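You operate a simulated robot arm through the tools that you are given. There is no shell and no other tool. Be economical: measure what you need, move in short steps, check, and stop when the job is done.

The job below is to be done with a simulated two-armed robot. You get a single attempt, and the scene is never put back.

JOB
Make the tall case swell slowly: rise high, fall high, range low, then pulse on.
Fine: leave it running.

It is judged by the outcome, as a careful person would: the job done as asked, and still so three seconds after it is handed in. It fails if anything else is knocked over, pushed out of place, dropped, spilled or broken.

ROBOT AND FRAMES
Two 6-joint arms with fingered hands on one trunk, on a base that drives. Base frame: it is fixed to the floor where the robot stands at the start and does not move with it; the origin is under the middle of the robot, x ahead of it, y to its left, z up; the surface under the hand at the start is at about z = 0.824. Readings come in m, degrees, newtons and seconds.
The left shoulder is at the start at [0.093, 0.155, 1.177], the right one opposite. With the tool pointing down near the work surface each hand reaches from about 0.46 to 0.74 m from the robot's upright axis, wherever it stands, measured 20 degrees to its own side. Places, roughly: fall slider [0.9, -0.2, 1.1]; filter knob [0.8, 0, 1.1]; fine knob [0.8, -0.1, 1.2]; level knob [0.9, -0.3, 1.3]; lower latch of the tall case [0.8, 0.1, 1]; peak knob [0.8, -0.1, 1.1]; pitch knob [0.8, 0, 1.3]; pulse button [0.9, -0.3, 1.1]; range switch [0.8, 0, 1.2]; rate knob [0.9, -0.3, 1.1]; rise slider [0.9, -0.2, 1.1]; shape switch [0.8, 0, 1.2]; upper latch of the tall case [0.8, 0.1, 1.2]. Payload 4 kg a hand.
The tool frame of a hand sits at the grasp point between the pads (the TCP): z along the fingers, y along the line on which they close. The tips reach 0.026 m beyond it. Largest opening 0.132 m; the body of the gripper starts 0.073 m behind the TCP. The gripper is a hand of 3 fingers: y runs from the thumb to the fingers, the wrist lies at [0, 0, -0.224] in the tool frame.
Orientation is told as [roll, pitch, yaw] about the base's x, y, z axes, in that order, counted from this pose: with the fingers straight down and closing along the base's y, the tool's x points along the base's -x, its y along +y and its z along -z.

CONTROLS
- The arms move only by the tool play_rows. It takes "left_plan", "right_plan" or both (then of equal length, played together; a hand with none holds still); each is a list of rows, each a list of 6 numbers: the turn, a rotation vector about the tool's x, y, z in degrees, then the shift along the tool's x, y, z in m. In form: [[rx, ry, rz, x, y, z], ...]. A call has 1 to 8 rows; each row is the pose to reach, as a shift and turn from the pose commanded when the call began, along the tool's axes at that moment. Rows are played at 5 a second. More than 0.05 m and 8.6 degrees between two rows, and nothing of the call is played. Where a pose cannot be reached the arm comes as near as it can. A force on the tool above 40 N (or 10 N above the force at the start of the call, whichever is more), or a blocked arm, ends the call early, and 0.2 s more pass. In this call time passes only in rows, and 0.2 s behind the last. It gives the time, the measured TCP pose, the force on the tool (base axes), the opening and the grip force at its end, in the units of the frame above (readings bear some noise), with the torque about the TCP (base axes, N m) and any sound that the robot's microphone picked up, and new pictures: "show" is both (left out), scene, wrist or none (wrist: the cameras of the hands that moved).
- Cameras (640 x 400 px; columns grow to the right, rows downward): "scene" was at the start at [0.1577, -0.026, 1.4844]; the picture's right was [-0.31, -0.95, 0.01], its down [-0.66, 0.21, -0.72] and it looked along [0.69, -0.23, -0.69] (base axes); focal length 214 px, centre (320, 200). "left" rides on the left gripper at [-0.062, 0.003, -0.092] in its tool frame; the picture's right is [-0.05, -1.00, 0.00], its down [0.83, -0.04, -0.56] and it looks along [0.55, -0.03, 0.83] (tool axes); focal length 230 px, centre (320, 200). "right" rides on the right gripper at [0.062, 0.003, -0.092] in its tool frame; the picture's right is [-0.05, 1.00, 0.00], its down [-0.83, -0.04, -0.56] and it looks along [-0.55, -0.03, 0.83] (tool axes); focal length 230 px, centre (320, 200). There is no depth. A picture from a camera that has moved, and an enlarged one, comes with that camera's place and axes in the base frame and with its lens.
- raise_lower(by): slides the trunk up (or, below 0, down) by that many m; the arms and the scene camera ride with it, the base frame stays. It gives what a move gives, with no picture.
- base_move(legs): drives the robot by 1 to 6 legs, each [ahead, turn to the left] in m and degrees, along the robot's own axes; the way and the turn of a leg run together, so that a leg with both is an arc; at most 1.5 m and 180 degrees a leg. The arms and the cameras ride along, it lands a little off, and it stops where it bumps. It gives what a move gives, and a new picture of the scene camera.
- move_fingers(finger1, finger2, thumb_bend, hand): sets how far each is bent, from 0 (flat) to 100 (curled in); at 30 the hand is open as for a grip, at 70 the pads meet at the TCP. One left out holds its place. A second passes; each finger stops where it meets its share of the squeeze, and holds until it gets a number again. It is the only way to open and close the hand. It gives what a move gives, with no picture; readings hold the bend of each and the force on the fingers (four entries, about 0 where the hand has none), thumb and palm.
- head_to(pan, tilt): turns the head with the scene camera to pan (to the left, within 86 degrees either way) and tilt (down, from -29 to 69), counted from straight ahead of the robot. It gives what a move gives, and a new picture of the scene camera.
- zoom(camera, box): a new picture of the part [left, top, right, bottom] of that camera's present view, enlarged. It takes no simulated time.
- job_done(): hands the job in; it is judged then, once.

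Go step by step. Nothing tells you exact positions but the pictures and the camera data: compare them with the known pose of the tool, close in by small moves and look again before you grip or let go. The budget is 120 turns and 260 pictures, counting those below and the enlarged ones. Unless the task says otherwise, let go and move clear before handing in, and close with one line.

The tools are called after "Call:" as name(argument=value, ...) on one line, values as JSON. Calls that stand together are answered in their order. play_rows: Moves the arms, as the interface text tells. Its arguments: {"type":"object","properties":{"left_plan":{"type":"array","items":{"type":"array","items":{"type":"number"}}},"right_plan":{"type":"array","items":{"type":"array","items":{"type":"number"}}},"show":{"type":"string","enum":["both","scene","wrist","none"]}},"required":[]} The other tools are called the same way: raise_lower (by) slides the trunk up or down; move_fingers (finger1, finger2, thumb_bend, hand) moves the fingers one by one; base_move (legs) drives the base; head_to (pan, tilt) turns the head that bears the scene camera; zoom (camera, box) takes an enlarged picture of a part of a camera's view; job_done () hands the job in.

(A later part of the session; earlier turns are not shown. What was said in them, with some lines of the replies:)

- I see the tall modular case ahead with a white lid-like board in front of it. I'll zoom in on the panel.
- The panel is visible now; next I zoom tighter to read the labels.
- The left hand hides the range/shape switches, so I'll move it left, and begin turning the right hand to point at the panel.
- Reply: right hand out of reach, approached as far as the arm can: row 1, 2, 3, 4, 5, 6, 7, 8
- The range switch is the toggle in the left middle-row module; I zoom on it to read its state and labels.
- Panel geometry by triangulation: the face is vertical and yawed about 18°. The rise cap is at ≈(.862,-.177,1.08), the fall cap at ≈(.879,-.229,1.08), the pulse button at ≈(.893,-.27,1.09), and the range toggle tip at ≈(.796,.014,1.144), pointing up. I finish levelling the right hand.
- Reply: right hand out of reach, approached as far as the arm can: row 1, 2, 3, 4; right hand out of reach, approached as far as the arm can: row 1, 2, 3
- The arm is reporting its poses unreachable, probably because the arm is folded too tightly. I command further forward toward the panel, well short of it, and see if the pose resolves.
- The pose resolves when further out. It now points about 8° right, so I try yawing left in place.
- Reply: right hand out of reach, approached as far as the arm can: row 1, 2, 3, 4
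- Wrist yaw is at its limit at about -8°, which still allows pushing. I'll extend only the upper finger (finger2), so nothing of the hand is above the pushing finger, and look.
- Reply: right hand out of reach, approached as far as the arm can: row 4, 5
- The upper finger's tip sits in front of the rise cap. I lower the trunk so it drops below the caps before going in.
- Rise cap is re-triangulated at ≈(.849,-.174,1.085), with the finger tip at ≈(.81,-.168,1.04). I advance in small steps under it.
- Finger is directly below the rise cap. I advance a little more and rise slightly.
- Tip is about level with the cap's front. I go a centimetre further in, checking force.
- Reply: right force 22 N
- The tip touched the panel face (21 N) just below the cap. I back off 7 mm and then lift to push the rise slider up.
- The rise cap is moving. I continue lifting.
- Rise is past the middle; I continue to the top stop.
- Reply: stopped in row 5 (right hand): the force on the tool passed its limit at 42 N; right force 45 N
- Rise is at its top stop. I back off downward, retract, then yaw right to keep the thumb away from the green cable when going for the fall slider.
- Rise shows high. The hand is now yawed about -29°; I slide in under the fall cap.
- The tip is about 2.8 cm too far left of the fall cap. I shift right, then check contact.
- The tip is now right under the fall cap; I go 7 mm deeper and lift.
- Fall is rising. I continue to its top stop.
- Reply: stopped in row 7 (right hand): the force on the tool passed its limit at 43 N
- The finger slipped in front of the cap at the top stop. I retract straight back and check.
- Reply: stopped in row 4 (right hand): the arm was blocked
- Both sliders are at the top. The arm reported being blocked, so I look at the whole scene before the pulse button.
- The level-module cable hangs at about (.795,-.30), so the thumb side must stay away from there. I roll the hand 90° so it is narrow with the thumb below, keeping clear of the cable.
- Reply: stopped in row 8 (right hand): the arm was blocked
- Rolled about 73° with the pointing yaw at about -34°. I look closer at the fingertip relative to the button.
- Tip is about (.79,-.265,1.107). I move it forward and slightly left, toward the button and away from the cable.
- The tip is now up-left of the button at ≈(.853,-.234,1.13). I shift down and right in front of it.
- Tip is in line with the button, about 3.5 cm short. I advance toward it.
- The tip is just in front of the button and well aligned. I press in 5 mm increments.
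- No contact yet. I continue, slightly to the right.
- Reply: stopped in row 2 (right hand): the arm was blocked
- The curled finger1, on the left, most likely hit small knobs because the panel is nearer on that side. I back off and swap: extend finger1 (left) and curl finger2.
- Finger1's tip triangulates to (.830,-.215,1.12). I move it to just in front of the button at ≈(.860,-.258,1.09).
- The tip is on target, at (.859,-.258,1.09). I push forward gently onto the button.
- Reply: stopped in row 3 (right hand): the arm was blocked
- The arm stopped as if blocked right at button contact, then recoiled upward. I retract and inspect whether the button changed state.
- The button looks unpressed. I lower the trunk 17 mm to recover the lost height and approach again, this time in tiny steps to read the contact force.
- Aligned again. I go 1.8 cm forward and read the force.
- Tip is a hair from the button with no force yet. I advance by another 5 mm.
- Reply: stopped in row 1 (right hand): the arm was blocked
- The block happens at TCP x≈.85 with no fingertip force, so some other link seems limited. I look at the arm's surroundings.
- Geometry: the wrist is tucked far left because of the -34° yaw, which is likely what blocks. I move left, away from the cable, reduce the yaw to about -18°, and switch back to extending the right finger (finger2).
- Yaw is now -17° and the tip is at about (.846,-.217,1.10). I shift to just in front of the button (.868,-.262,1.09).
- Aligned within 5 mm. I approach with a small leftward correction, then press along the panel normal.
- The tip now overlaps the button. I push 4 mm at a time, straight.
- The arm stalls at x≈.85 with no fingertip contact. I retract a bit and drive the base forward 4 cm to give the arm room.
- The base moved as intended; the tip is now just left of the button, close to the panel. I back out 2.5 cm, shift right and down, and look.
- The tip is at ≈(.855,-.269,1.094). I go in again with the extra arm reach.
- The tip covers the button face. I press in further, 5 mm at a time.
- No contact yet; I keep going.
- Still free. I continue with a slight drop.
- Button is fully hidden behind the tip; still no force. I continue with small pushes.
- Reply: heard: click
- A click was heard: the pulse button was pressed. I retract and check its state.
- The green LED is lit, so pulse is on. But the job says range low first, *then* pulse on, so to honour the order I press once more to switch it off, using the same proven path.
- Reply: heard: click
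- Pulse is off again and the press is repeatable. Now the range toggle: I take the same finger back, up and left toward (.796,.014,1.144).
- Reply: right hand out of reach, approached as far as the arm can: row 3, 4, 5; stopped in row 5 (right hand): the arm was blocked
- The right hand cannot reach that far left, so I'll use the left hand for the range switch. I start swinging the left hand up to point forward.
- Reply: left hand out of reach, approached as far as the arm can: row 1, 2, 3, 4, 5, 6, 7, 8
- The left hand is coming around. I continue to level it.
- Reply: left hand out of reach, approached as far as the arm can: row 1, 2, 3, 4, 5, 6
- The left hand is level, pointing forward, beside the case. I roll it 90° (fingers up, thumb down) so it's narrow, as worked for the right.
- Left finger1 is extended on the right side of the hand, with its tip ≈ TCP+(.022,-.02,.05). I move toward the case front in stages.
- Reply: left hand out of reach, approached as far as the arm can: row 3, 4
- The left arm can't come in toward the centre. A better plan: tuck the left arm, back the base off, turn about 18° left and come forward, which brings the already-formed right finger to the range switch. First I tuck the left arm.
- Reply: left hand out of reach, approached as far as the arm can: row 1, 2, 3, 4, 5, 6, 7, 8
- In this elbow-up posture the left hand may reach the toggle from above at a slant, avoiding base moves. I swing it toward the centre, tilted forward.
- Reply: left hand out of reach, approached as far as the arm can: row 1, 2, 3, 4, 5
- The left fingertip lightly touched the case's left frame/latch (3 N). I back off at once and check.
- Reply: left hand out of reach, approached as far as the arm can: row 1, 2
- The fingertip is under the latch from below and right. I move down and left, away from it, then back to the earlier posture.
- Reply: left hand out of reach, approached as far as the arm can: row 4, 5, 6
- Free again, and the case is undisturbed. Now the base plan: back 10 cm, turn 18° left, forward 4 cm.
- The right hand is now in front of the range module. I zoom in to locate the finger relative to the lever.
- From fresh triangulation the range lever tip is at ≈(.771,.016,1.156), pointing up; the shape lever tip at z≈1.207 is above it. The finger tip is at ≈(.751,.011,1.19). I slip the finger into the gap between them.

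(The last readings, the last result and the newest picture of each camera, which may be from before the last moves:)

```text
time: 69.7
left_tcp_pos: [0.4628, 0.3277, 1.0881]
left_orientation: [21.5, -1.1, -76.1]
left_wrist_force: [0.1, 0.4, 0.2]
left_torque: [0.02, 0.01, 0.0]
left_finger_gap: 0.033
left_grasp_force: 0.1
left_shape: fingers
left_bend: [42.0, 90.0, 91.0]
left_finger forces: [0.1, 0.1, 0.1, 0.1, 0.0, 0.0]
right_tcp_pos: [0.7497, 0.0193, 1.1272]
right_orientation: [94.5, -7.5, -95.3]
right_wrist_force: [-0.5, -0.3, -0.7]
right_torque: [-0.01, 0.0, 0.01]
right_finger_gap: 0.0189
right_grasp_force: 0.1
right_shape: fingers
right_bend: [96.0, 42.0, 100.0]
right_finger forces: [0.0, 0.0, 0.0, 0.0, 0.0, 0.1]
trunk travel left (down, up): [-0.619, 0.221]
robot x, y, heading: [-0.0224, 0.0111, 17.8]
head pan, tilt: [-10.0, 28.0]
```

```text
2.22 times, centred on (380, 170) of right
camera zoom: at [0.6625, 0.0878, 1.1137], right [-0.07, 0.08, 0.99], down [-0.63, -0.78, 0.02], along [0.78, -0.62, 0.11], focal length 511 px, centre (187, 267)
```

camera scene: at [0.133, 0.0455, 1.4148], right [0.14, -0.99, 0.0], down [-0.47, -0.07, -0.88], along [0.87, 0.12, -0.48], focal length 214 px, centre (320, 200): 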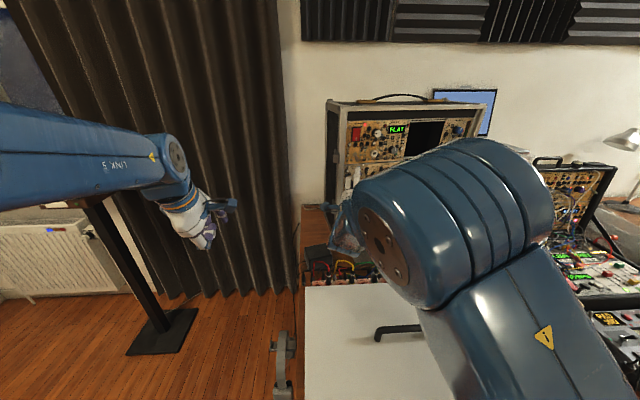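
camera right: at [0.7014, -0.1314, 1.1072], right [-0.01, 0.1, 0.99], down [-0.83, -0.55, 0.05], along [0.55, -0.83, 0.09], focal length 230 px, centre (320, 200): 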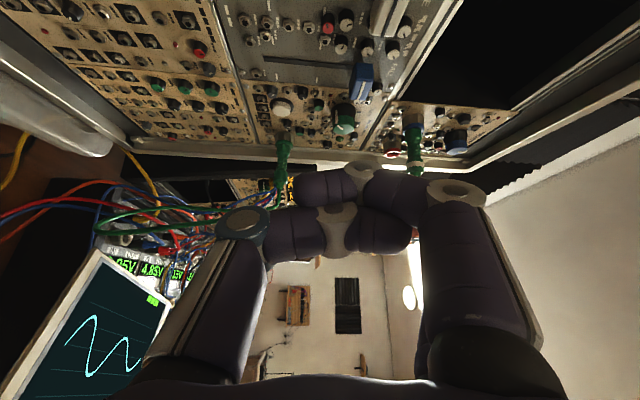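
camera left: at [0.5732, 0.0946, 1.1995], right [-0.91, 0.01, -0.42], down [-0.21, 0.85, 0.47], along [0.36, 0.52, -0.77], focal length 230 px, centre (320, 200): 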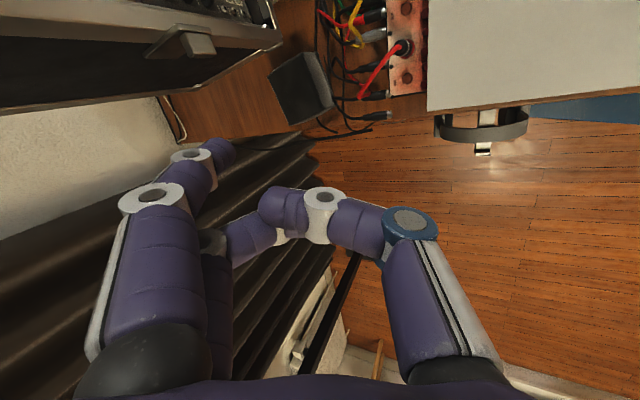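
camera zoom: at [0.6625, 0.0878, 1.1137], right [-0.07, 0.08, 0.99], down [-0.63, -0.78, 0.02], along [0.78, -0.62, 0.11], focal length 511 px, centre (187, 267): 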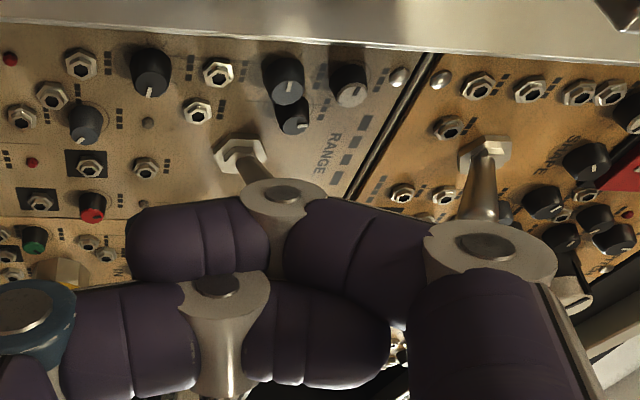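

Tip is at about (.77,.015,1.186), right over the range lever. I go down 6 mm, forward 1.2 cm, and then press down.

Call:
play_rows(right_plan=[[0, 0, 0, 0, -0.006, 0.002], [0, 0, 0, 0, -0.007, 0.013]], show="none")

Call:
zoom(camera="scene", box=[345, 140, 385, 180])

Call:
zoom(camera="right", box=[280, 80, 480, 260])

```text
time: 70.3
left_tcp_pos: [0.4621, 0.3277, 1.09]
left_orientation: [21.8, -1.0, -76.2]
left_wrist_force: [-0.7, 0.1, -0.4]
left_torque: [0.02, -0.02, 0.03]
left_finger_gap: 0.0332
left_grasp_force: 0.0
left_shape: fingers
left_bend: [42.0, 90.0, 91.0]
left_finger forces: [0.0, 0.0, 0.0, 0.0, 0.0, 0.0]
right_tcp_pos: [0.7625, 0.0153, 1.1219]
right_orientation: [94.6, -7.2, -95.4]
right_wrist_force: [0.1, 0.3, -1.3]
right_torque: [-0.03, -0.04, 0.0]
right_finger_gap: 0.0189
right_grasp_force: 0.0
right_shape: fingers
right_bend: [96.0, 42.0, 100.0]
right_finger forces: [0.1, 0.1, 0.0, 0.1, 0.1, 0.1]
trunk travel left (down, up): [-0.619, 0.221]
robot x, y, heading: [-0.0199, 0.0106, 17.8]
head pan, tilt: [-10.0, 28.0]
```

```text
10.00 times, centred on (365, 160) of scene
camera zoom: at [0.1428, 0.0474, 1.4134], right [0.14, -0.99, 0.0], down [-0.48, -0.07, -0.87], along [0.87, 0.12, -0.49], focal length 2145 px, centre (-130, 600)
```

zoom: 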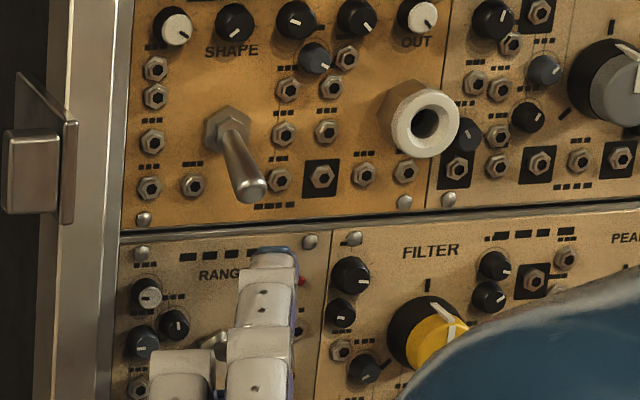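

```text
2.22 times, centred on (380, 170) of right
camera zoom: at [0.676, 0.0841, 1.1097], right [-0.07, 0.08, 0.99], down [-0.63, -0.78, 0.02], along [0.78, -0.62, 0.11], focal length 511 px, centre (187, 267)
```

zoom: 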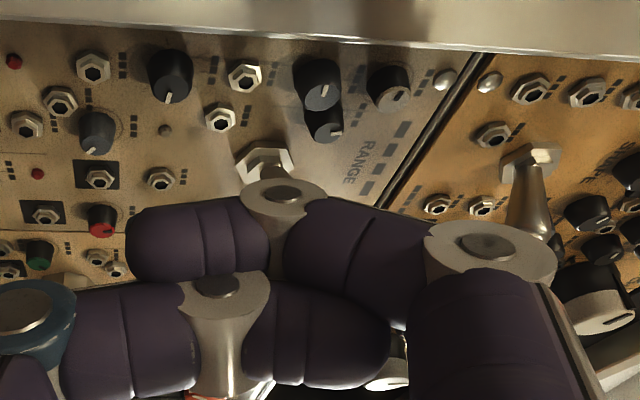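

The finger is over the lever. I press down 3 cm in steps.

Call:
play_rows(right_plan=[[0, 0, 0, 0.003, -0.01, 0], [0, 0, 0, 0.003, -0.02, 0], [0, 0, 0, 0.003, -0.03, 0]], show="none")

Call:
zoom(camera="scene", box=[345, 140, 385, 180])

Call:
zoom(camera="right", box=[280, 80, 480, 260])

```text
time: 71.1
left_tcp_pos: [0.464, 0.3275, 1.089]
left_orientation: [21.8, -1.1, -76.1]
left_wrist_force: [-0.6, -0.7, 0.0]
left_torque: [-0.02, 0.0, 0.0]
left_finger_gap: 0.0333
left_grasp_force: 0.1
left_shape: fingers
left_bend: [42.0, 90.0, 91.0]
left_finger forces: [0.1, 0.1, 0.0, 0.0, 0.0, 0.0]
right_tcp_pos: [0.7674, 0.015, 1.0906]
right_orientation: [94.5, -7.3, -95.5]
right_wrist_force: [0.6, -0.4, 0.3]
right_torque: [0.0, 0.0, -0.03]
right_finger_gap: 0.0191
right_grasp_force: 0.0
right_shape: fingers
right_bend: [96.0, 42.0, 100.0]
right_finger forces: [0.0, 0.0, 0.1, 0.0, 0.0, 0.1]
trunk travel left (down, up): [-0.619, 0.221]
robot x, y, heading: [-0.0256, 0.0103, 17.6]
head pan, tilt: [-10.0, 28.0]
heard: click
```

```text
10.00 times, centred on (365, 160) of scene
camera zoom: at [0.1429, 0.0479, 1.4134], right [0.14, -0.99, 0.0], down [-0.48, -0.07, -0.87], along [0.87, 0.12, -0.49], focal length 2145 px, centre (-130, 600)
```

zoom: 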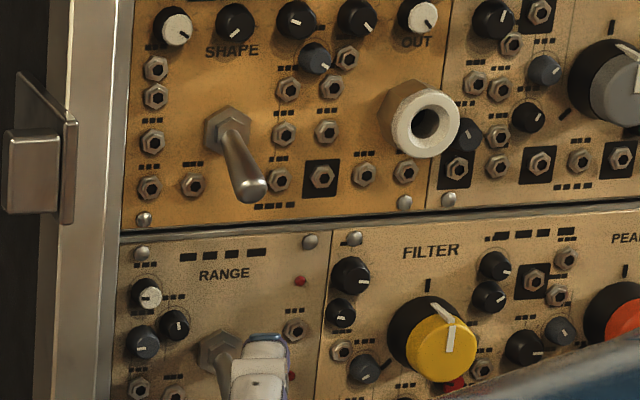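

```text
2.22 times, centred on (380, 170) of right
camera zoom: at [0.6792, 0.0837, 1.079], right [-0.07, 0.08, 0.99], down [-0.63, -0.78, 0.02], along [0.78, -0.62, 0.11], focal length 511 px, centre (187, 267)
```

zoom: 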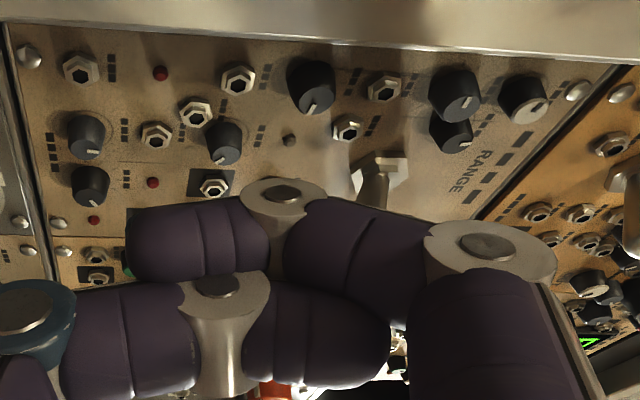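

A click, and the lever appears flipped down. I retract straight back and verify.

Call:
play_rows(right_plan=[[0, 0, 0, 0, 0, -0.015], [0, 0, 0, 0, 0, -0.03], [0, 0, 0, 0, 0, -0.045]], show="none")

Call:
zoom(camera="scene", box=[345, 145, 385, 185])

Call:
zoom(camera="right", box=[280, 60, 480, 240])

```text
time: 71.9
left_tcp_pos: [0.4628, 0.327, 1.0888]
left_orientation: [21.9, -1.1, -76.3]
left_wrist_force: [0.1, -0.8, -0.2]
left_torque: [0.0, 0.02, 0.02]
left_finger_gap: 0.033
left_grasp_force: 0.0
left_shape: fingers
left_bend: [42.0, 90.0, 91.0]
left_finger forces: [0.0, 0.0, 0.0, 0.0, 0.0, 0.1]
right_tcp_pos: [0.7256, 0.0017, 1.0803]
right_orientation: [93.1, -5.8, -96.8]
right_wrist_force: [-0.5, 0.2, -0.2]
right_torque: [0.01, 0.0, 0.01]
right_finger_gap: 0.0188
right_grasp_force: 0.0
right_shape: fingers
right_bend: [96.0, 42.0, 100.0]
right_finger forces: [0.1, 0.0, 0.1, 0.0, 0.1, 0.0]
trunk travel left (down, up): [-0.619, 0.221]
robot x, y, heading: [-0.0222, 0.0147, 17.9]
head pan, tilt: [-10.0, 28.0]
```

```text
10.00 times, centred on (365, 165) of scene
camera zoom: at [0.1421, 0.0473, 1.4135], right [0.14, -0.99, 0.0], down [-0.48, -0.07, -0.87], along [0.87, 0.12, -0.49], focal length 2145 px, centre (-130, 550)
```

zoom: 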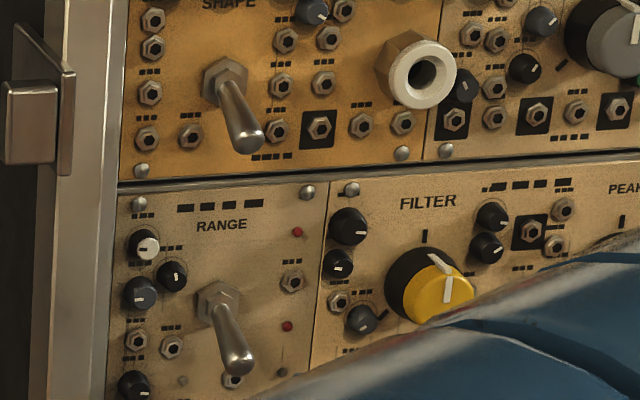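

```text
2.22 times, centred on (380, 150) of right
camera zoom: at [0.6401, 0.0744, 1.0713], right [-0.05, 0.06, 1.0], down [-0.65, -0.76, 0.01], along [0.76, -0.64, 0.07], focal length 511 px, centre (187, 311)
```

zoom: 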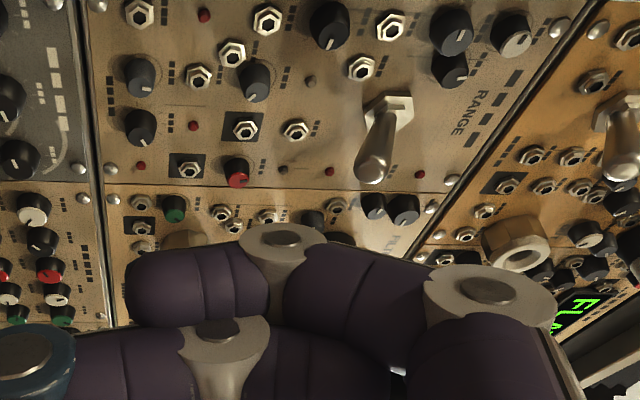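

Range lever now points down (low). I return the base: back, turn 18° right, forward.

Call:
base_move(legs=[[-0.06, 0], [0, -18], [0.1, 0]])

Call:
zoom(camera="scene", box=[320, 140, 400, 220])

Call:
zoom(camera="right", box=[0, 0, 640, 400])

```text
time: 74.7
left_tcp_pos: [0.5714, 0.1512, 1.1088]
left_orientation: [23.6, -0.9, -93.9]
left_wrist_force: [-5.5, 1.8, -2.3]
left_torque: [-0.12, -0.36, -0.07]
left_finger_gap: 0.033
left_grasp_force: 0.1
left_shape: fingers
left_bend: [42.0, 90.0, 91.0]
left_finger forces: [0.0, 0.1, 0.1, 0.1, 0.0, 0.0]
right_tcp_pos: [0.7229, -0.2327, 1.0938]
right_orientation: [94.6, -6.1, -114.2]
right_wrist_force: [-0.5, 0.3, 1.0]
right_torque: [0.04, 0.09, -0.06]
right_finger_gap: 0.0192
right_grasp_force: 0.0
right_shape: fingers
right_bend: [96.0, 42.0, 100.0]
right_finger forces: [0.0, 0.0, 0.0, 0.0, 0.1, 0.1]
trunk travel left (down, up): [-0.619, 0.221]
robot x, y, heading: [0.0193, -0.0078, 0.2]
head pan, tilt: [-10.0, 28.0]
camera scene: at [0.1706, -0.0182, 1.4154], right [-0.17, -0.99, 0.0], down [-0.47, 0.08, -0.88], along [0.87, -0.15, -0.47], focal length 214 px, centre (320, 200)
```

scene: 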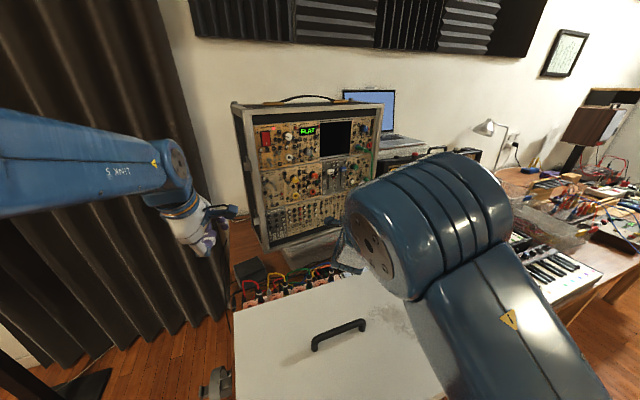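

```text
5.00 times, centred on (360, 180) of scene
camera zoom: at [0.1706, -0.0182, 1.4154], right [-0.17, -0.99, 0.0], down [-0.47, 0.08, -0.88], along [0.87, -0.15, -0.47], focal length 1072 px, centre (120, 300)
```

zoom: 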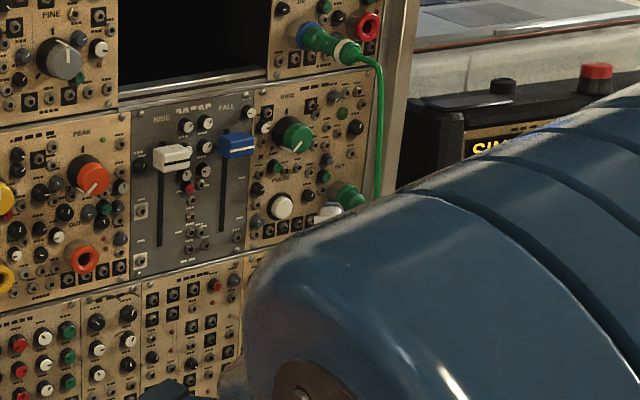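

```text
1.00 times, centred on (320, 200) of right (not enlarged: the box is as wide or as high as the picture)
camera zoom: at [0.662, -0.1408, 1.0831], right [-0.05, 0.08, 1.0], down [-0.84, -0.54, 0.0], along [0.53, -0.84, 0.1], focal length 230 px, centre (320, 200)
```

zoom: 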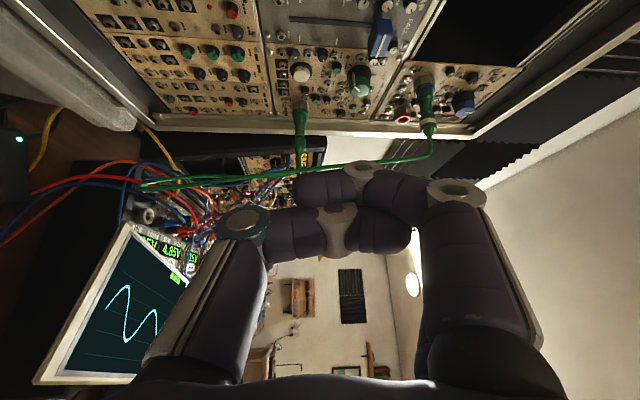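

Back near the pulse button. I nudge the base 2.5 cm further to match the earlier stance, then take the hand down and in, restoring the -17° yaw.

Call:
base_move(legs=[[0.022, 0]])

Call:
play_rows(right_plan=[[0, 0, 0, 0.008, -0.02, 0], [0, 3.5, 0.3, 0.012, -0.04, 0.01], [0, 7, 0.6, 0.014, -0.054, 0.03], [0, 7, 0.6, 0.0146, -0.056, 0.05]], show="wrist")

Call:
zoom(camera="scene", box=[330, 155, 370, 195])

```text
time: 75.5
left_tcp_pos: [0.5869, 0.1486, 1.0797]
left_orientation: [19.6, -1.0, -93.8]
left_wrist_force: [0.8, 0.2, 0.0]
left_torque: [0.0, 0.04, -0.01]
left_finger_gap: 0.0331
left_grasp_force: 0.0
left_shape: fingers
left_bend: [42.0, 90.0, 91.0]
left_finger forces: [0.0, 0.0, 0.0, 0.0, 0.1, 0.1]
right_tcp_pos: [0.7381, -0.2477, 1.0946]
right_orientation: [94.0, -4.6, -115.1]
right_wrist_force: [-0.6, 0.3, -0.4]
right_torque: [0.0, 0.0, -0.03]
right_finger_gap: 0.019
right_grasp_force: 0.0
right_shape: fingers
right_bend: [96.0, 42.0, 100.0]
right_finger forces: [0.0, 0.0, 0.0, 0.0, 0.1, 0.1]
trunk travel left (down, up): [-0.619, 0.221]
robot x, y, heading: [0.0405, -0.0047, 0.1]
head pan, tilt: [-10.0, 28.0]
camera scene: at [0.2074, -0.0225, 1.4135], right [-0.17, -0.99, 0.0], down [-0.48, 0.08, -0.87], along [0.86, -0.15, -0.49], focal length 214 px, centre (320, 200)
```

scene: 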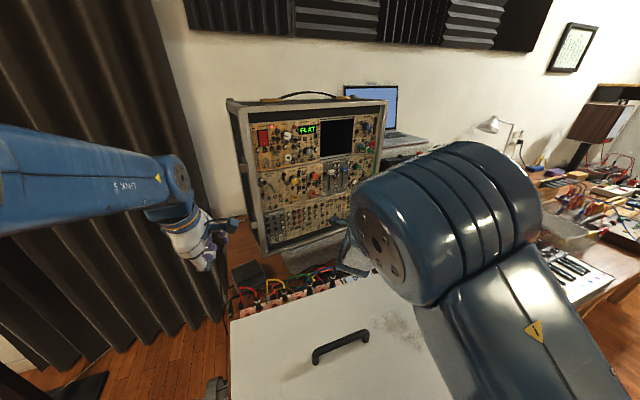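

```text
time: 76.5
left_tcp_pos: [0.5672, 0.1486, 1.0556]
left_orientation: [16.4, -1.2, -93.6]
left_wrist_force: [-0.2, -1.1, -0.6]
left_torque: [-0.01, 0.0, 0.02]
left_finger_gap: 0.0332
left_grasp_force: 0.0
left_shape: fingers
left_bend: [42.0, 90.0, 91.0]
left_finger forces: [0.0, 0.1, 0.0, 0.0, 0.0, 0.1]
right_tcp_pos: [0.772, -0.2631, 1.0537]
right_orientation: [94.4, -4.2, -108.1]
right_wrist_force: [0.2, -0.2, -0.2]
right_torque: [0.02, 0.01, -0.07]
right_finger_gap: 0.019
right_grasp_force: 0.1
right_shape: fingers
right_bend: [96.0, 42.0, 100.0]
right_finger forces: [0.0, 0.0, 0.0, 0.0, 0.1, 0.1]
trunk travel left (down, up): [-0.619, 0.221]
robot x, y, heading: [0.0384, -0.0073, 0.2]
head pan, tilt: [-10.0, 28.0]
camera right: at [0.7026, -0.1768, 1.0446], right [-0.07, 0.04, 1.0], down [-0.78, -0.62, -0.02], along [0.62, -0.78, 0.08], focal length 230 px, centre (320, 200)
```

right: 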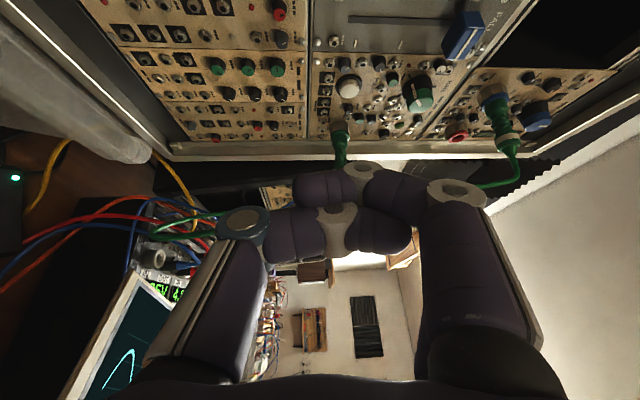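

```text
10.00 times, centred on (350, 175) of scene
camera zoom: at [0.2082, -0.0214, 1.4134], right [-0.17, -0.99, 0.0], down [-0.48, 0.08, -0.87], along [0.86, -0.15, -0.49], focal length 2145 px, centre (20, 450)
```

zoom: 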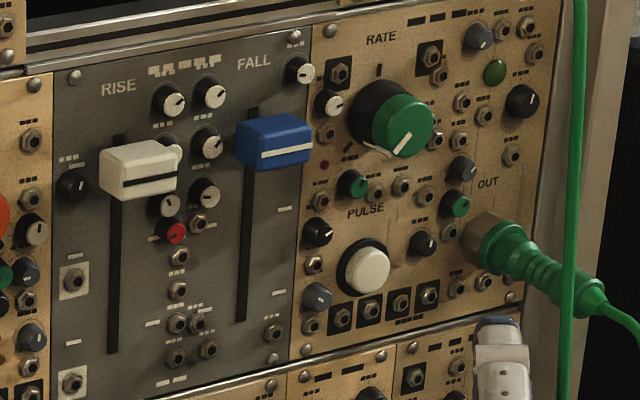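

The finger is about 1 cm from the hanging cable, so I shift left first, then move forward.

Call:
play_rows(right_plan=[[0, 0, 0, 0.028, 0.003, -0.009], [0, 0, 0, 0.03, -0.006, 0.02], [0, 0, 0, 0.033, -0.014, 0.048]], show="none")

Call:
zoom(camera="scene", box=[330, 155, 370, 195])

Call:
zoom(camera="right", box=[220, 0, 540, 240])

```text
time: 77.3
left_tcp_pos: [0.5666, 0.1502, 1.054]
left_orientation: [16.3, -1.2, -93.6]
left_wrist_force: [0.3, -1.5, -0.2]
left_torque: [-0.03, -0.01, -0.01]
left_finger_gap: 0.0328
left_grasp_force: 0.0
left_shape: fingers
left_bend: [42.0, 90.0, 91.0]
left_finger forces: [0.1, 0.0, 0.0, 0.0, 0.0, 0.0]
right_tcp_pos: [0.829, -0.2461, 1.0399]
right_orientation: [94.4, -4.2, -108.2]
right_wrist_force: [0.3, -0.2, 0.2]
right_torque: [0.02, -0.01, -0.04]
right_finger_gap: 0.0188
right_grasp_force: 0.1
right_shape: fingers
right_bend: [96.0, 42.0, 100.0]
right_finger forces: [0.1, 0.0, 0.0, 0.0, 0.0, 0.0]
trunk travel left (down, up): [-0.619, 0.221]
robot x, y, heading: [0.0353, -0.008, 0.1]
head pan, tilt: [-10.0, 28.0]
```

```text
10.00 times, centred on (350, 175) of scene
camera zoom: at [0.2077, -0.0217, 1.4134], right [-0.17, -0.99, 0.0], down [-0.48, 0.08, -0.87], along [0.86, -0.15, -0.49], focal length 2145 px, centre (20, 450)
```

zoom: 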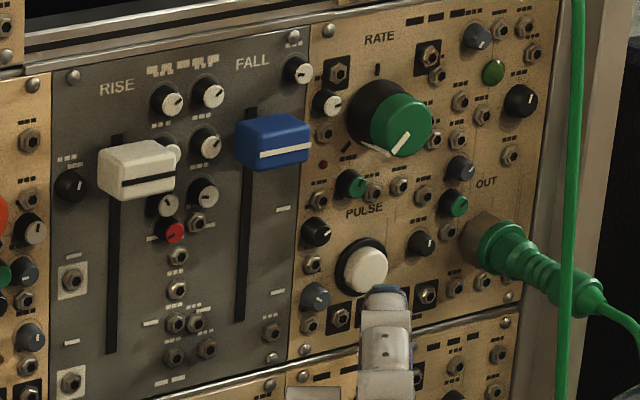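

```text
1.67 times, centred on (380, 120) of right
camera zoom: at [0.7588, -0.1596, 1.0312], right [-0.07, 0.04, 1.0], down [-0.78, -0.62, -0.02], along [0.62, -0.78, 0.08], focal length 384 px, centre (220, 333)
```

zoom: 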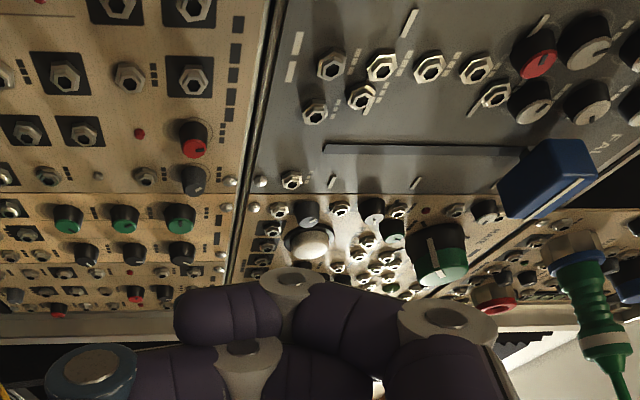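

Aligned just short of the button. I advance onto it in small steps, listening for the click.

Call:
play_rows(right_plan=[[0, 0, 0, 0.003, -0.004, 0.015], [0, 0, 0, 0.006, -0.008, 0.03]], show="none")

Call:
zoom(camera="scene", box=[335, 160, 365, 190])

```text
time: 77.9
left_tcp_pos: [0.5661, 0.1503, 1.056]
left_orientation: [16.3, -1.3, -93.6]
left_wrist_force: [-0.1, 0.5, -0.4]
left_torque: [0.02, -0.01, 0.0]
left_finger_gap: 0.0329
left_grasp_force: 0.0
left_shape: fingers
left_bend: [42.0, 90.0, 91.0]
left_finger forces: [0.0, 0.0, 0.0, 0.0, 0.0, 0.0]
right_tcp_pos: [0.8596, -0.2497, 1.0335]
right_orientation: [94.3, -4.4, -108.3]
right_wrist_force: [0.7, -0.3, 0.0]
right_torque: [0.02, 0.0, -0.01]
right_finger_gap: 0.019
right_grasp_force: 0.1
right_shape: fingers
right_bend: [96.0, 42.0, 100.0]
right_finger forces: [0.0, 0.1, 0.1, 0.0, 0.1, 0.1]
trunk travel left (down, up): [-0.619, 0.221]
robot x, y, heading: [0.0389, -0.0065, 0.2]
head pan, tilt: [-10.0, 28.0]
```

```text
13.33 times, centred on (350, 175) of scene
camera zoom: at [0.2072, -0.0213, 1.4135], right [-0.17, -0.99, 0.0], down [-0.48, 0.08, -0.87], along [0.86, -0.15, -0.49], focal length 2860 px, centre (-80, 533)
```

zoom: 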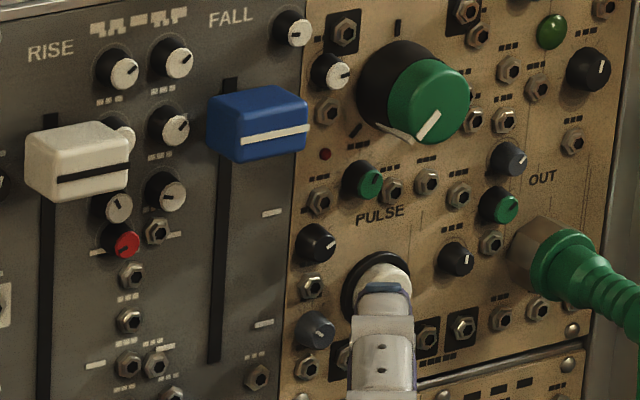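

I continue, raising 5 mm to match the earlier press height.

Call:
play_rows(right_plan=[[0, 0, 0, 0, 0.005, 0.003], [0, 0, 0, 0, 0.005, 0.008]], show="none")

Call:
play_rows(right_plan=[[0, 0, 0, 0, 0, 0.004]], show="none")

Call:
zoom(camera="scene", box=[335, 155, 365, 185])

```text
time: 78.5
left_tcp_pos: [0.5664, 0.1493, 1.0546]
left_orientation: [16.3, -1.2, -93.6]
left_wrist_force: [1.1, 0.1, 0.7]
left_torque: [0.02, 0.0, -0.01]
left_finger_gap: 0.0329
left_grasp_force: 0.0
left_shape: fingers
left_bend: [42.0, 90.0, 91.0]
left_finger forces: [0.0, 0.0, 0.0, 0.1, 0.0, 0.0]
right_tcp_pos: [0.8668, -0.2518, 1.041]
right_orientation: [94.4, -4.2, -108.2]
right_wrist_force: [-0.1, -0.1, -0.9]
right_torque: [-0.01, -0.02, 0.01]
right_finger_gap: 0.0188
right_grasp_force: 0.1
right_shape: fingers
right_bend: [96.0, 42.0, 100.0]
right_finger forces: [0.1, 0.0, 0.0, 0.0, 0.0, 0.1]
trunk travel left (down, up): [-0.619, 0.221]
robot x, y, heading: [0.0407, -0.007, 0.5]
head pan, tilt: [-10.0, 28.0]
```

```text
time: 78.9
left_tcp_pos: [0.5675, 0.149, 1.0565]
left_orientation: [16.3, -1.2, -93.5]
left_wrist_force: [0.6, 0.0, 0.8]
left_torque: [-0.01, 0.03, 0.01]
left_finger_gap: 0.033
left_grasp_force: 0.0
left_shape: fingers
left_bend: [42.0, 90.0, 91.0]
left_finger forces: [0.0, 0.0, 0.1, 0.0, 0.1, 0.1]
right_tcp_pos: [0.8702, -0.2537, 1.0418]
right_orientation: [94.4, -4.2, -108.2]
right_wrist_force: [-1.0, -0.2, 1.1]
right_torque: [0.0, -0.03, -0.03]
right_finger_gap: 0.0188
right_grasp_force: 0.1
right_shape: fingers
right_bend: [96.0, 42.0, 100.0]
right_finger forces: [0.0, 0.3, 0.0, 0.1, 0.1, 0.1]
trunk travel left (down, up): [-0.619, 0.221]
robot x, y, heading: [0.0376, -0.011, 0.2]
head pan, tilt: [-10.0, 28.0]
```

```text
13.33 times, centred on (350, 170) of scene
camera zoom: at [0.2072, -0.0217, 1.4135], right [-0.17, -0.99, 0.0], down [-0.48, 0.08, -0.87], along [0.86, -0.15, -0.49], focal length 2860 px, centre (-80, 600)
```

zoom: 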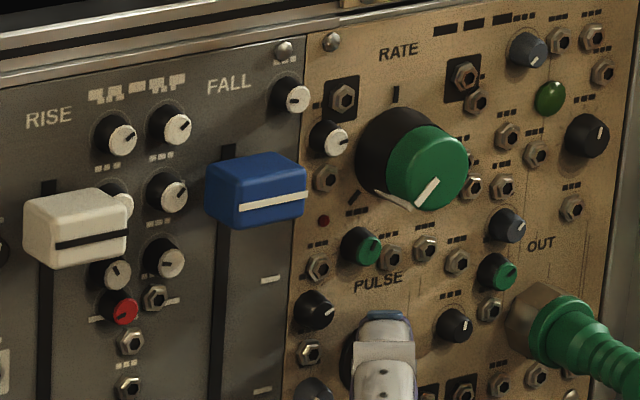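

Light touch (0.3 N). A few more millimetres until the click.

Call:
play_rows(right_plan=[[0, 0, 0, 0, 0, 0.004]], show="none")

```text
time: 79.3
left_tcp_pos: [0.5664, 0.1495, 1.0546]
left_orientation: [16.3, -1.2, -93.6]
left_wrist_force: [-0.1, 0.2, -0.4]
left_torque: [-0.03, -0.03, 0.02]
left_finger_gap: 0.0331
left_grasp_force: 0.1
left_shape: fingers
left_bend: [42.0, 90.0, 91.0]
left_finger forces: [0.0, 0.0, 0.0, 0.0, 0.0, 0.0]
right_tcp_pos: [0.8739, -0.2543, 1.0429]
right_orientation: [94.5, -4.1, -108.1]
right_wrist_force: [-2.1, 0.5, 0.8]
right_torque: [-0.05, -0.08, 0.01]
right_finger_gap: 0.019
right_grasp_force: 0.3
right_shape: fingers
right_bend: [96.0, 42.0, 100.0]
right_finger forces: [0.0, 1.5, 0.0, 0.0, 0.1, 0.0]
trunk travel left (down, up): [-0.619, 0.221]
robot x, y, heading: [0.0444, -0.0047, 0.4]
head pan, tilt: [-10.0, 28.0]
heard: click
```

Click heard. I retract and check the LED and the rest.

Call:
play_rows(right_plan=[[0, 0, 0, 0, 0, -0.02], [0, 0, 0, 0, 0, -0.04], [0, 0, 0, 0.02, 0, -0.06], [0, 0, 0, 0.04, 0, -0.08]], show="scene")

Call:
zoom(camera="scene", box=[225, 80, 395, 250])

Call:
zoom(camera="scene", box=[325, 145, 375, 195])

Call:
zoom(camera="scene", box=[240, 120, 320, 200])

```text
time: 80.3
left_tcp_pos: [0.5659, 0.1503, 1.0557]
left_orientation: [16.4, -1.2, -93.6]
left_wrist_force: [0.2, -0.2, -0.5]
left_torque: [-0.01, 0.0, -0.01]
left_finger_gap: 0.0328
left_grasp_force: 0.0
left_shape: fingers
left_bend: [42.0, 90.0, 91.0]
left_finger forces: [0.1, 0.0, 0.0, 0.0, 0.0, 0.0]
right_tcp_pos: [0.8084, -0.1926, 1.0331]
right_orientation: [94.4, -4.2, -108.2]
right_wrist_force: [0.2, 0.2, -0.6]
right_torque: [-0.01, -0.01, 0.01]
right_finger_gap: 0.0194
right_grasp_force: 0.1
right_shape: fingers
right_bend: [96.0, 42.0, 100.0]
right_finger forces: [0.1, 0.0, 0.0, 0.0, 0.0, 0.1]
trunk travel left (down, up): [-0.619, 0.221]
robot x, y, heading: [0.038, -0.0047, 0.4]
head pan, tilt: [-10.0, 28.0]
camera scene: at [0.2062, -0.0204, 1.4136], right [-0.17, -0.99, 0.0], down [-0.48, 0.08, -0.87], along [0.86, -0.15, -0.49], focal length 214 px, centre (320, 200)
```

scene: 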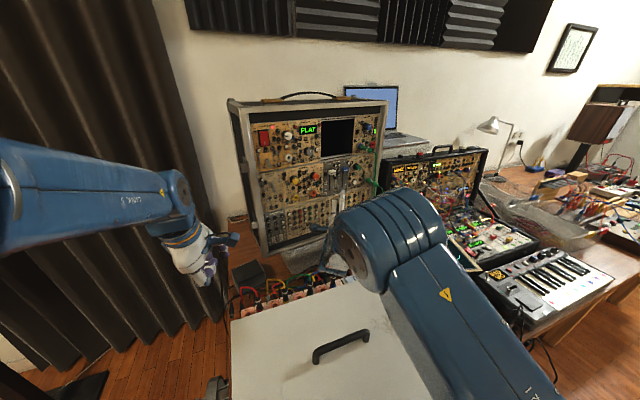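

```text
2.35 times, centred on (310, 165) of scene
camera zoom: at [0.2062, -0.0204, 1.4136], right [-0.17, -0.99, 0.0], down [-0.48, 0.08, -0.87], along [0.86, -0.15, -0.49], focal length 505 px, centre (344, 282)
```

zoom: 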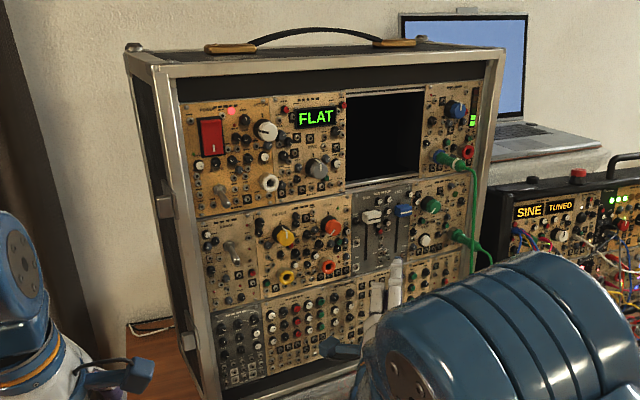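

```text
8.00 times, centred on (350, 170) of scene
camera zoom: at [0.2062, -0.0204, 1.4136], right [-0.17, -0.99, 0.0], down [-0.48, 0.08, -0.87], along [0.86, -0.15, -0.49], focal length 1716 px, centre (80, 440)
```

zoom: 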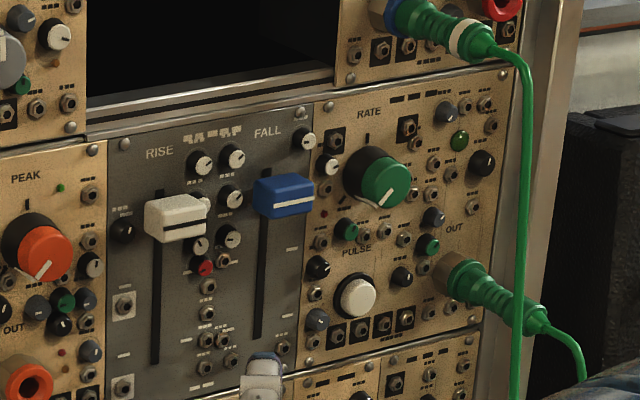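

```text
5.00 times, centred on (280, 160) of scene
camera zoom: at [0.2062, -0.0204, 1.4136], right [-0.17, -0.99, 0.0], down [-0.48, 0.08, -0.87], along [0.86, -0.15, -0.49], focal length 1072 px, centre (520, 400)
```

zoom: 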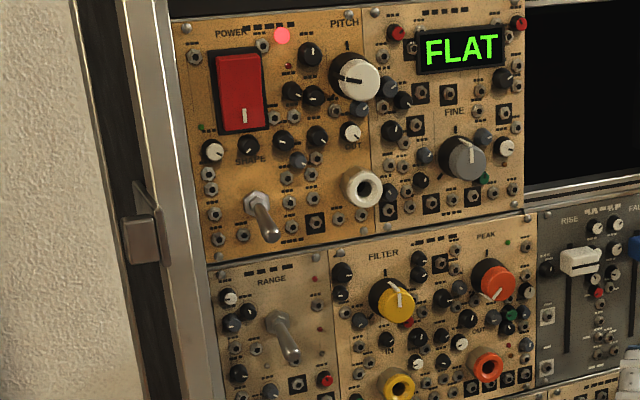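

The pulse LED is dark in this frame, but the level meter is lit green, so it may be blinking. I watch over time while backing off further.

Call:
play_rows(right_plan=[[0, 0, 0, 0, 0, -0.005], [0, 0, 0, 0, 0, -0.01]], show="none")

Call:
zoom(camera="scene", box=[325, 105, 385, 165])

Call:
play_rows(right_plan=[[0, 0, 0, 0, 0, 0], [0, 0, 0, 0, 0, 0]], show="none")

Call:
zoom(camera="scene", box=[325, 105, 385, 165])

Call:
play_rows(right_plan=[[0, 0, 0, 0, 0, 0], [0, 0, 0, 0, 0, 0], [0, 0, 0, 0, 0, 0]], show="none")

Call:
zoom(camera="scene", box=[325, 105, 385, 165])

```text
time: 80.9
left_tcp_pos: [0.5657, 0.1497, 1.0564]
left_orientation: [16.3, -1.2, -93.6]
left_wrist_force: [-0.5, 0.9, 0.2]
left_torque: [0.02, -0.03, -0.02]
left_finger_gap: 0.0329
left_grasp_force: 0.0
left_shape: fingers
left_bend: [42.0, 90.0, 91.0]
left_finger forces: [0.0, 0.1, 0.0, 0.0, 0.1, 0.1]
right_tcp_pos: [0.801, -0.1899, 1.0326]
right_orientation: [94.4, -4.2, -108.2]
right_wrist_force: [-0.5, 0.3, -0.9]
right_torque: [0.02, -0.01, 0.01]
right_finger_gap: 0.0189
right_grasp_force: 0.1
right_shape: fingers
right_bend: [96.0, 42.0, 100.0]
right_finger forces: [0.0, 0.0, 0.0, 0.0, 0.0, 0.0]
trunk travel left (down, up): [-0.619, 0.221]
robot x, y, heading: [0.0394, -0.0095, 0.3]
head pan, tilt: [-10.0, 28.0]
```

```text
6.67 times, centred on (355, 135) of scene
camera zoom: at [0.2067, -0.0217, 1.4135], right [-0.17, -0.99, 0.0], down [-0.48, 0.08, -0.87], along [0.86, -0.15, -0.49], focal length 1430 px, centre (87, 633)
```

zoom: 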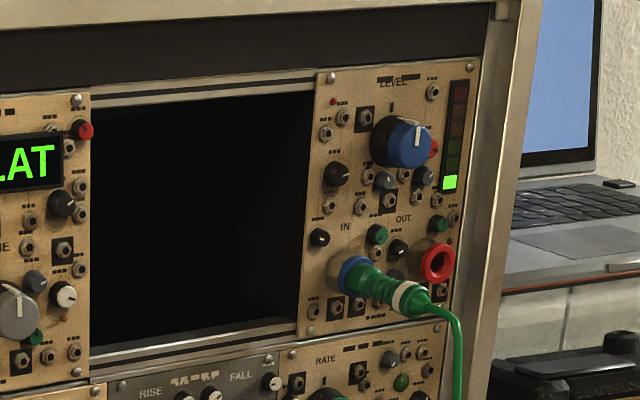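

```text
time: 81.5
left_tcp_pos: [0.5679, 0.1492, 1.055]
left_orientation: [16.4, -1.2, -93.6]
left_wrist_force: [1.0, -0.4, 0.5]
left_torque: [0.02, 0.01, 0.02]
left_finger_gap: 0.0332
left_grasp_force: 0.1
left_shape: fingers
left_bend: [42.0, 90.0, 91.0]
left_finger forces: [0.0, 0.0, 0.0, 0.0, 0.0, 0.1]
right_tcp_pos: [0.8001, -0.1912, 1.033]
right_orientation: [94.5, -4.2, -108.3]
right_wrist_force: [-0.2, 0.0, 0.7]
right_torque: [-0.04, -0.02, -0.02]
right_finger_gap: 0.0189
right_grasp_force: 0.0
right_shape: fingers
right_bend: [96.0, 42.0, 100.0]
right_finger forces: [0.0, 0.0, 0.1, 0.0, 0.1, 0.0]
trunk travel left (down, up): [-0.619, 0.221]
robot x, y, heading: [0.0398, -0.0085, 0.2]
head pan, tilt: [-10.0, 28.0]
```

```text
6.67 times, centred on (355, 135) of scene
camera zoom: at [0.2069, -0.0218, 1.4135], right [-0.17, -0.99, 0.0], down [-0.48, 0.08, -0.87], along [0.86, -0.15, -0.49], focal length 1430 px, centre (87, 633)
```

zoom: 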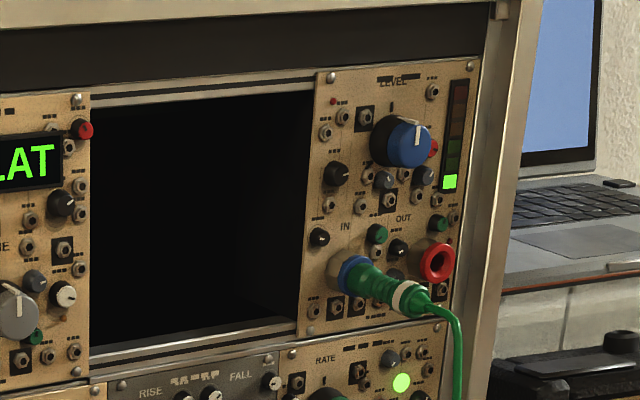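

```text
time: 82.3
left_tcp_pos: [0.5665, 0.1487, 1.0561]
left_orientation: [16.5, -1.2, -93.6]
left_wrist_force: [-0.3, 0.1, -0.9]
left_torque: [0.01, 0.03, -0.02]
left_finger_gap: 0.0327
left_grasp_force: 0.1
left_shape: fingers
left_bend: [42.0, 90.0, 91.0]
left_finger forces: [0.0, 0.0, 0.0, 0.1, 0.0, 0.0]
right_tcp_pos: [0.8004, -0.1914, 1.0315]
right_orientation: [94.5, -4.2, -108.2]
right_wrist_force: [0.2, -0.2, -1.2]
right_torque: [-0.01, -0.03, 0.01]
right_finger_gap: 0.0189
right_grasp_force: 0.0
right_shape: fingers
right_bend: [96.0, 42.0, 100.0]
right_finger forces: [0.0, 0.0, 0.1, 0.0, 0.1, 0.1]
trunk travel left (down, up): [-0.619, 0.221]
robot x, y, heading: [0.04, -0.0098, 0.3]
head pan, tilt: [-10.0, 28.0]
```

```text
6.67 times, centred on (355, 135) of scene
camera zoom: at [0.2068, -0.0216, 1.4135], right [-0.17, -0.99, 0.0], down [-0.48, 0.08, -0.87], along [0.86, -0.15, -0.49], focal length 1430 px, centre (87, 633)
```

zoom: 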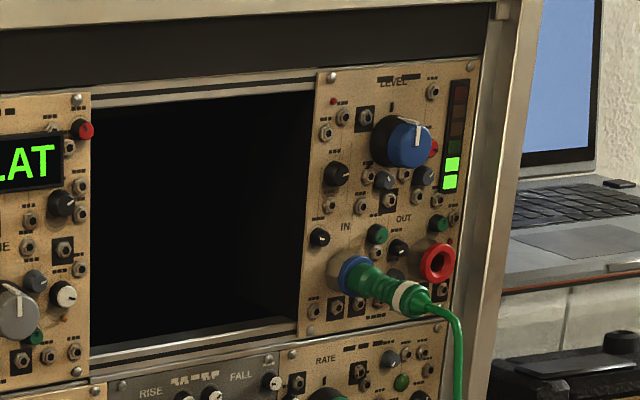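

The pulse LED blinks and the level meter swells slowly, so it's running. I move the hand a bit further clear and finish.

Call:
play_rows(right_plan=[[0, 0, 0, 0, 0, -0.015], [0, 0, 0, 0, 0, -0.03]], show="scene")

Call:
zoom(camera="scene", box=[325, 140, 375, 190])

```text
time: 83.1
left_tcp_pos: [0.5453, 0.1498, 1.0322]
left_orientation: [12.9, -1.4, -93.4]
left_wrist_force: [-0.1, -0.7, -0.6]
left_torque: [0.01, 0.0, -0.02]
left_finger_gap: 0.033
left_grasp_force: 0.1
left_shape: fingers
left_bend: [42.0, 90.0, 91.0]
left_finger forces: [0.1, 0.0, 0.1, 0.0, 0.1, 0.0]
right_tcp_pos: [0.7515, -0.2181, 0.9992]
right_orientation: [90.5, -2.2, -111.8]
right_wrist_force: [-0.1, 0.0, 0.2]
right_torque: [0.01, 0.0, 0.01]
right_finger_gap: 0.0191
right_grasp_force: 0.1
right_shape: fingers
right_bend: [96.0, 42.0, 100.0]
right_finger forces: [0.1, 0.0, 0.0, 0.1, 0.0, 0.0]
trunk travel left (down, up): [-0.619, 0.221]
robot x, y, heading: [0.0378, -0.0099, 0.4]
head pan, tilt: [-10.0, 28.0]
stopped in row 2 (right hand): the arm was blocked; the commanded pose is now the measured one
camera scene: at [0.2065, -0.0223, 1.4135], right [-0.17, -0.99, 0.0], down [-0.48, 0.08, -0.87], along [0.86, -0.15, -0.49], focal length 214 px, centre (320, 200)
```

scene: 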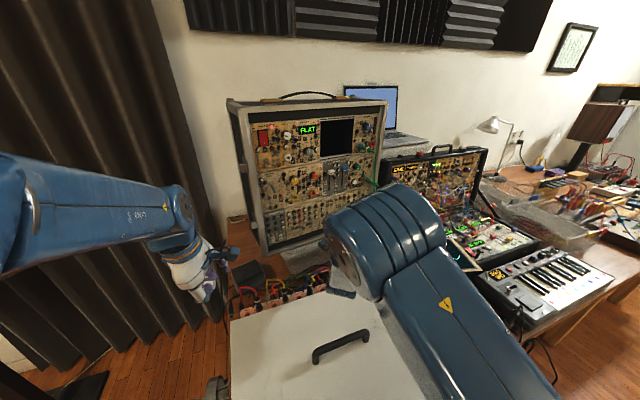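

```text
8.00 times, centred on (350, 165) of scene
camera zoom: at [0.2065, -0.0223, 1.4135], right [-0.17, -0.99, 0.0], down [-0.48, 0.08, -0.87], along [0.86, -0.15, -0.49], focal length 1716 px, centre (80, 480)
```

zoom: 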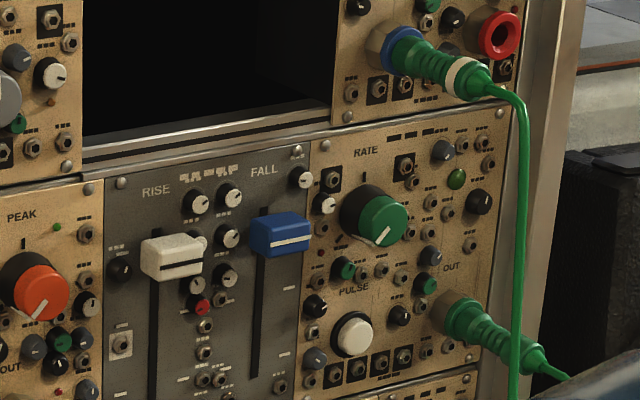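

Both sliders are high, the range lever is down, the pulse is blinking and the hands are clear, so I'm handing in.

Call:
job_done()

```text
The job is handed in.
```

The tall case is swelling slowly and still running: rise and fall are at the top, range is low, and pulse was switched on last. I had first pressed pulse before setting the range, so I switched it off and on again in the right order, and one left fingertip briefly touched the case's upper latch (about 5 N) with nothing moved.
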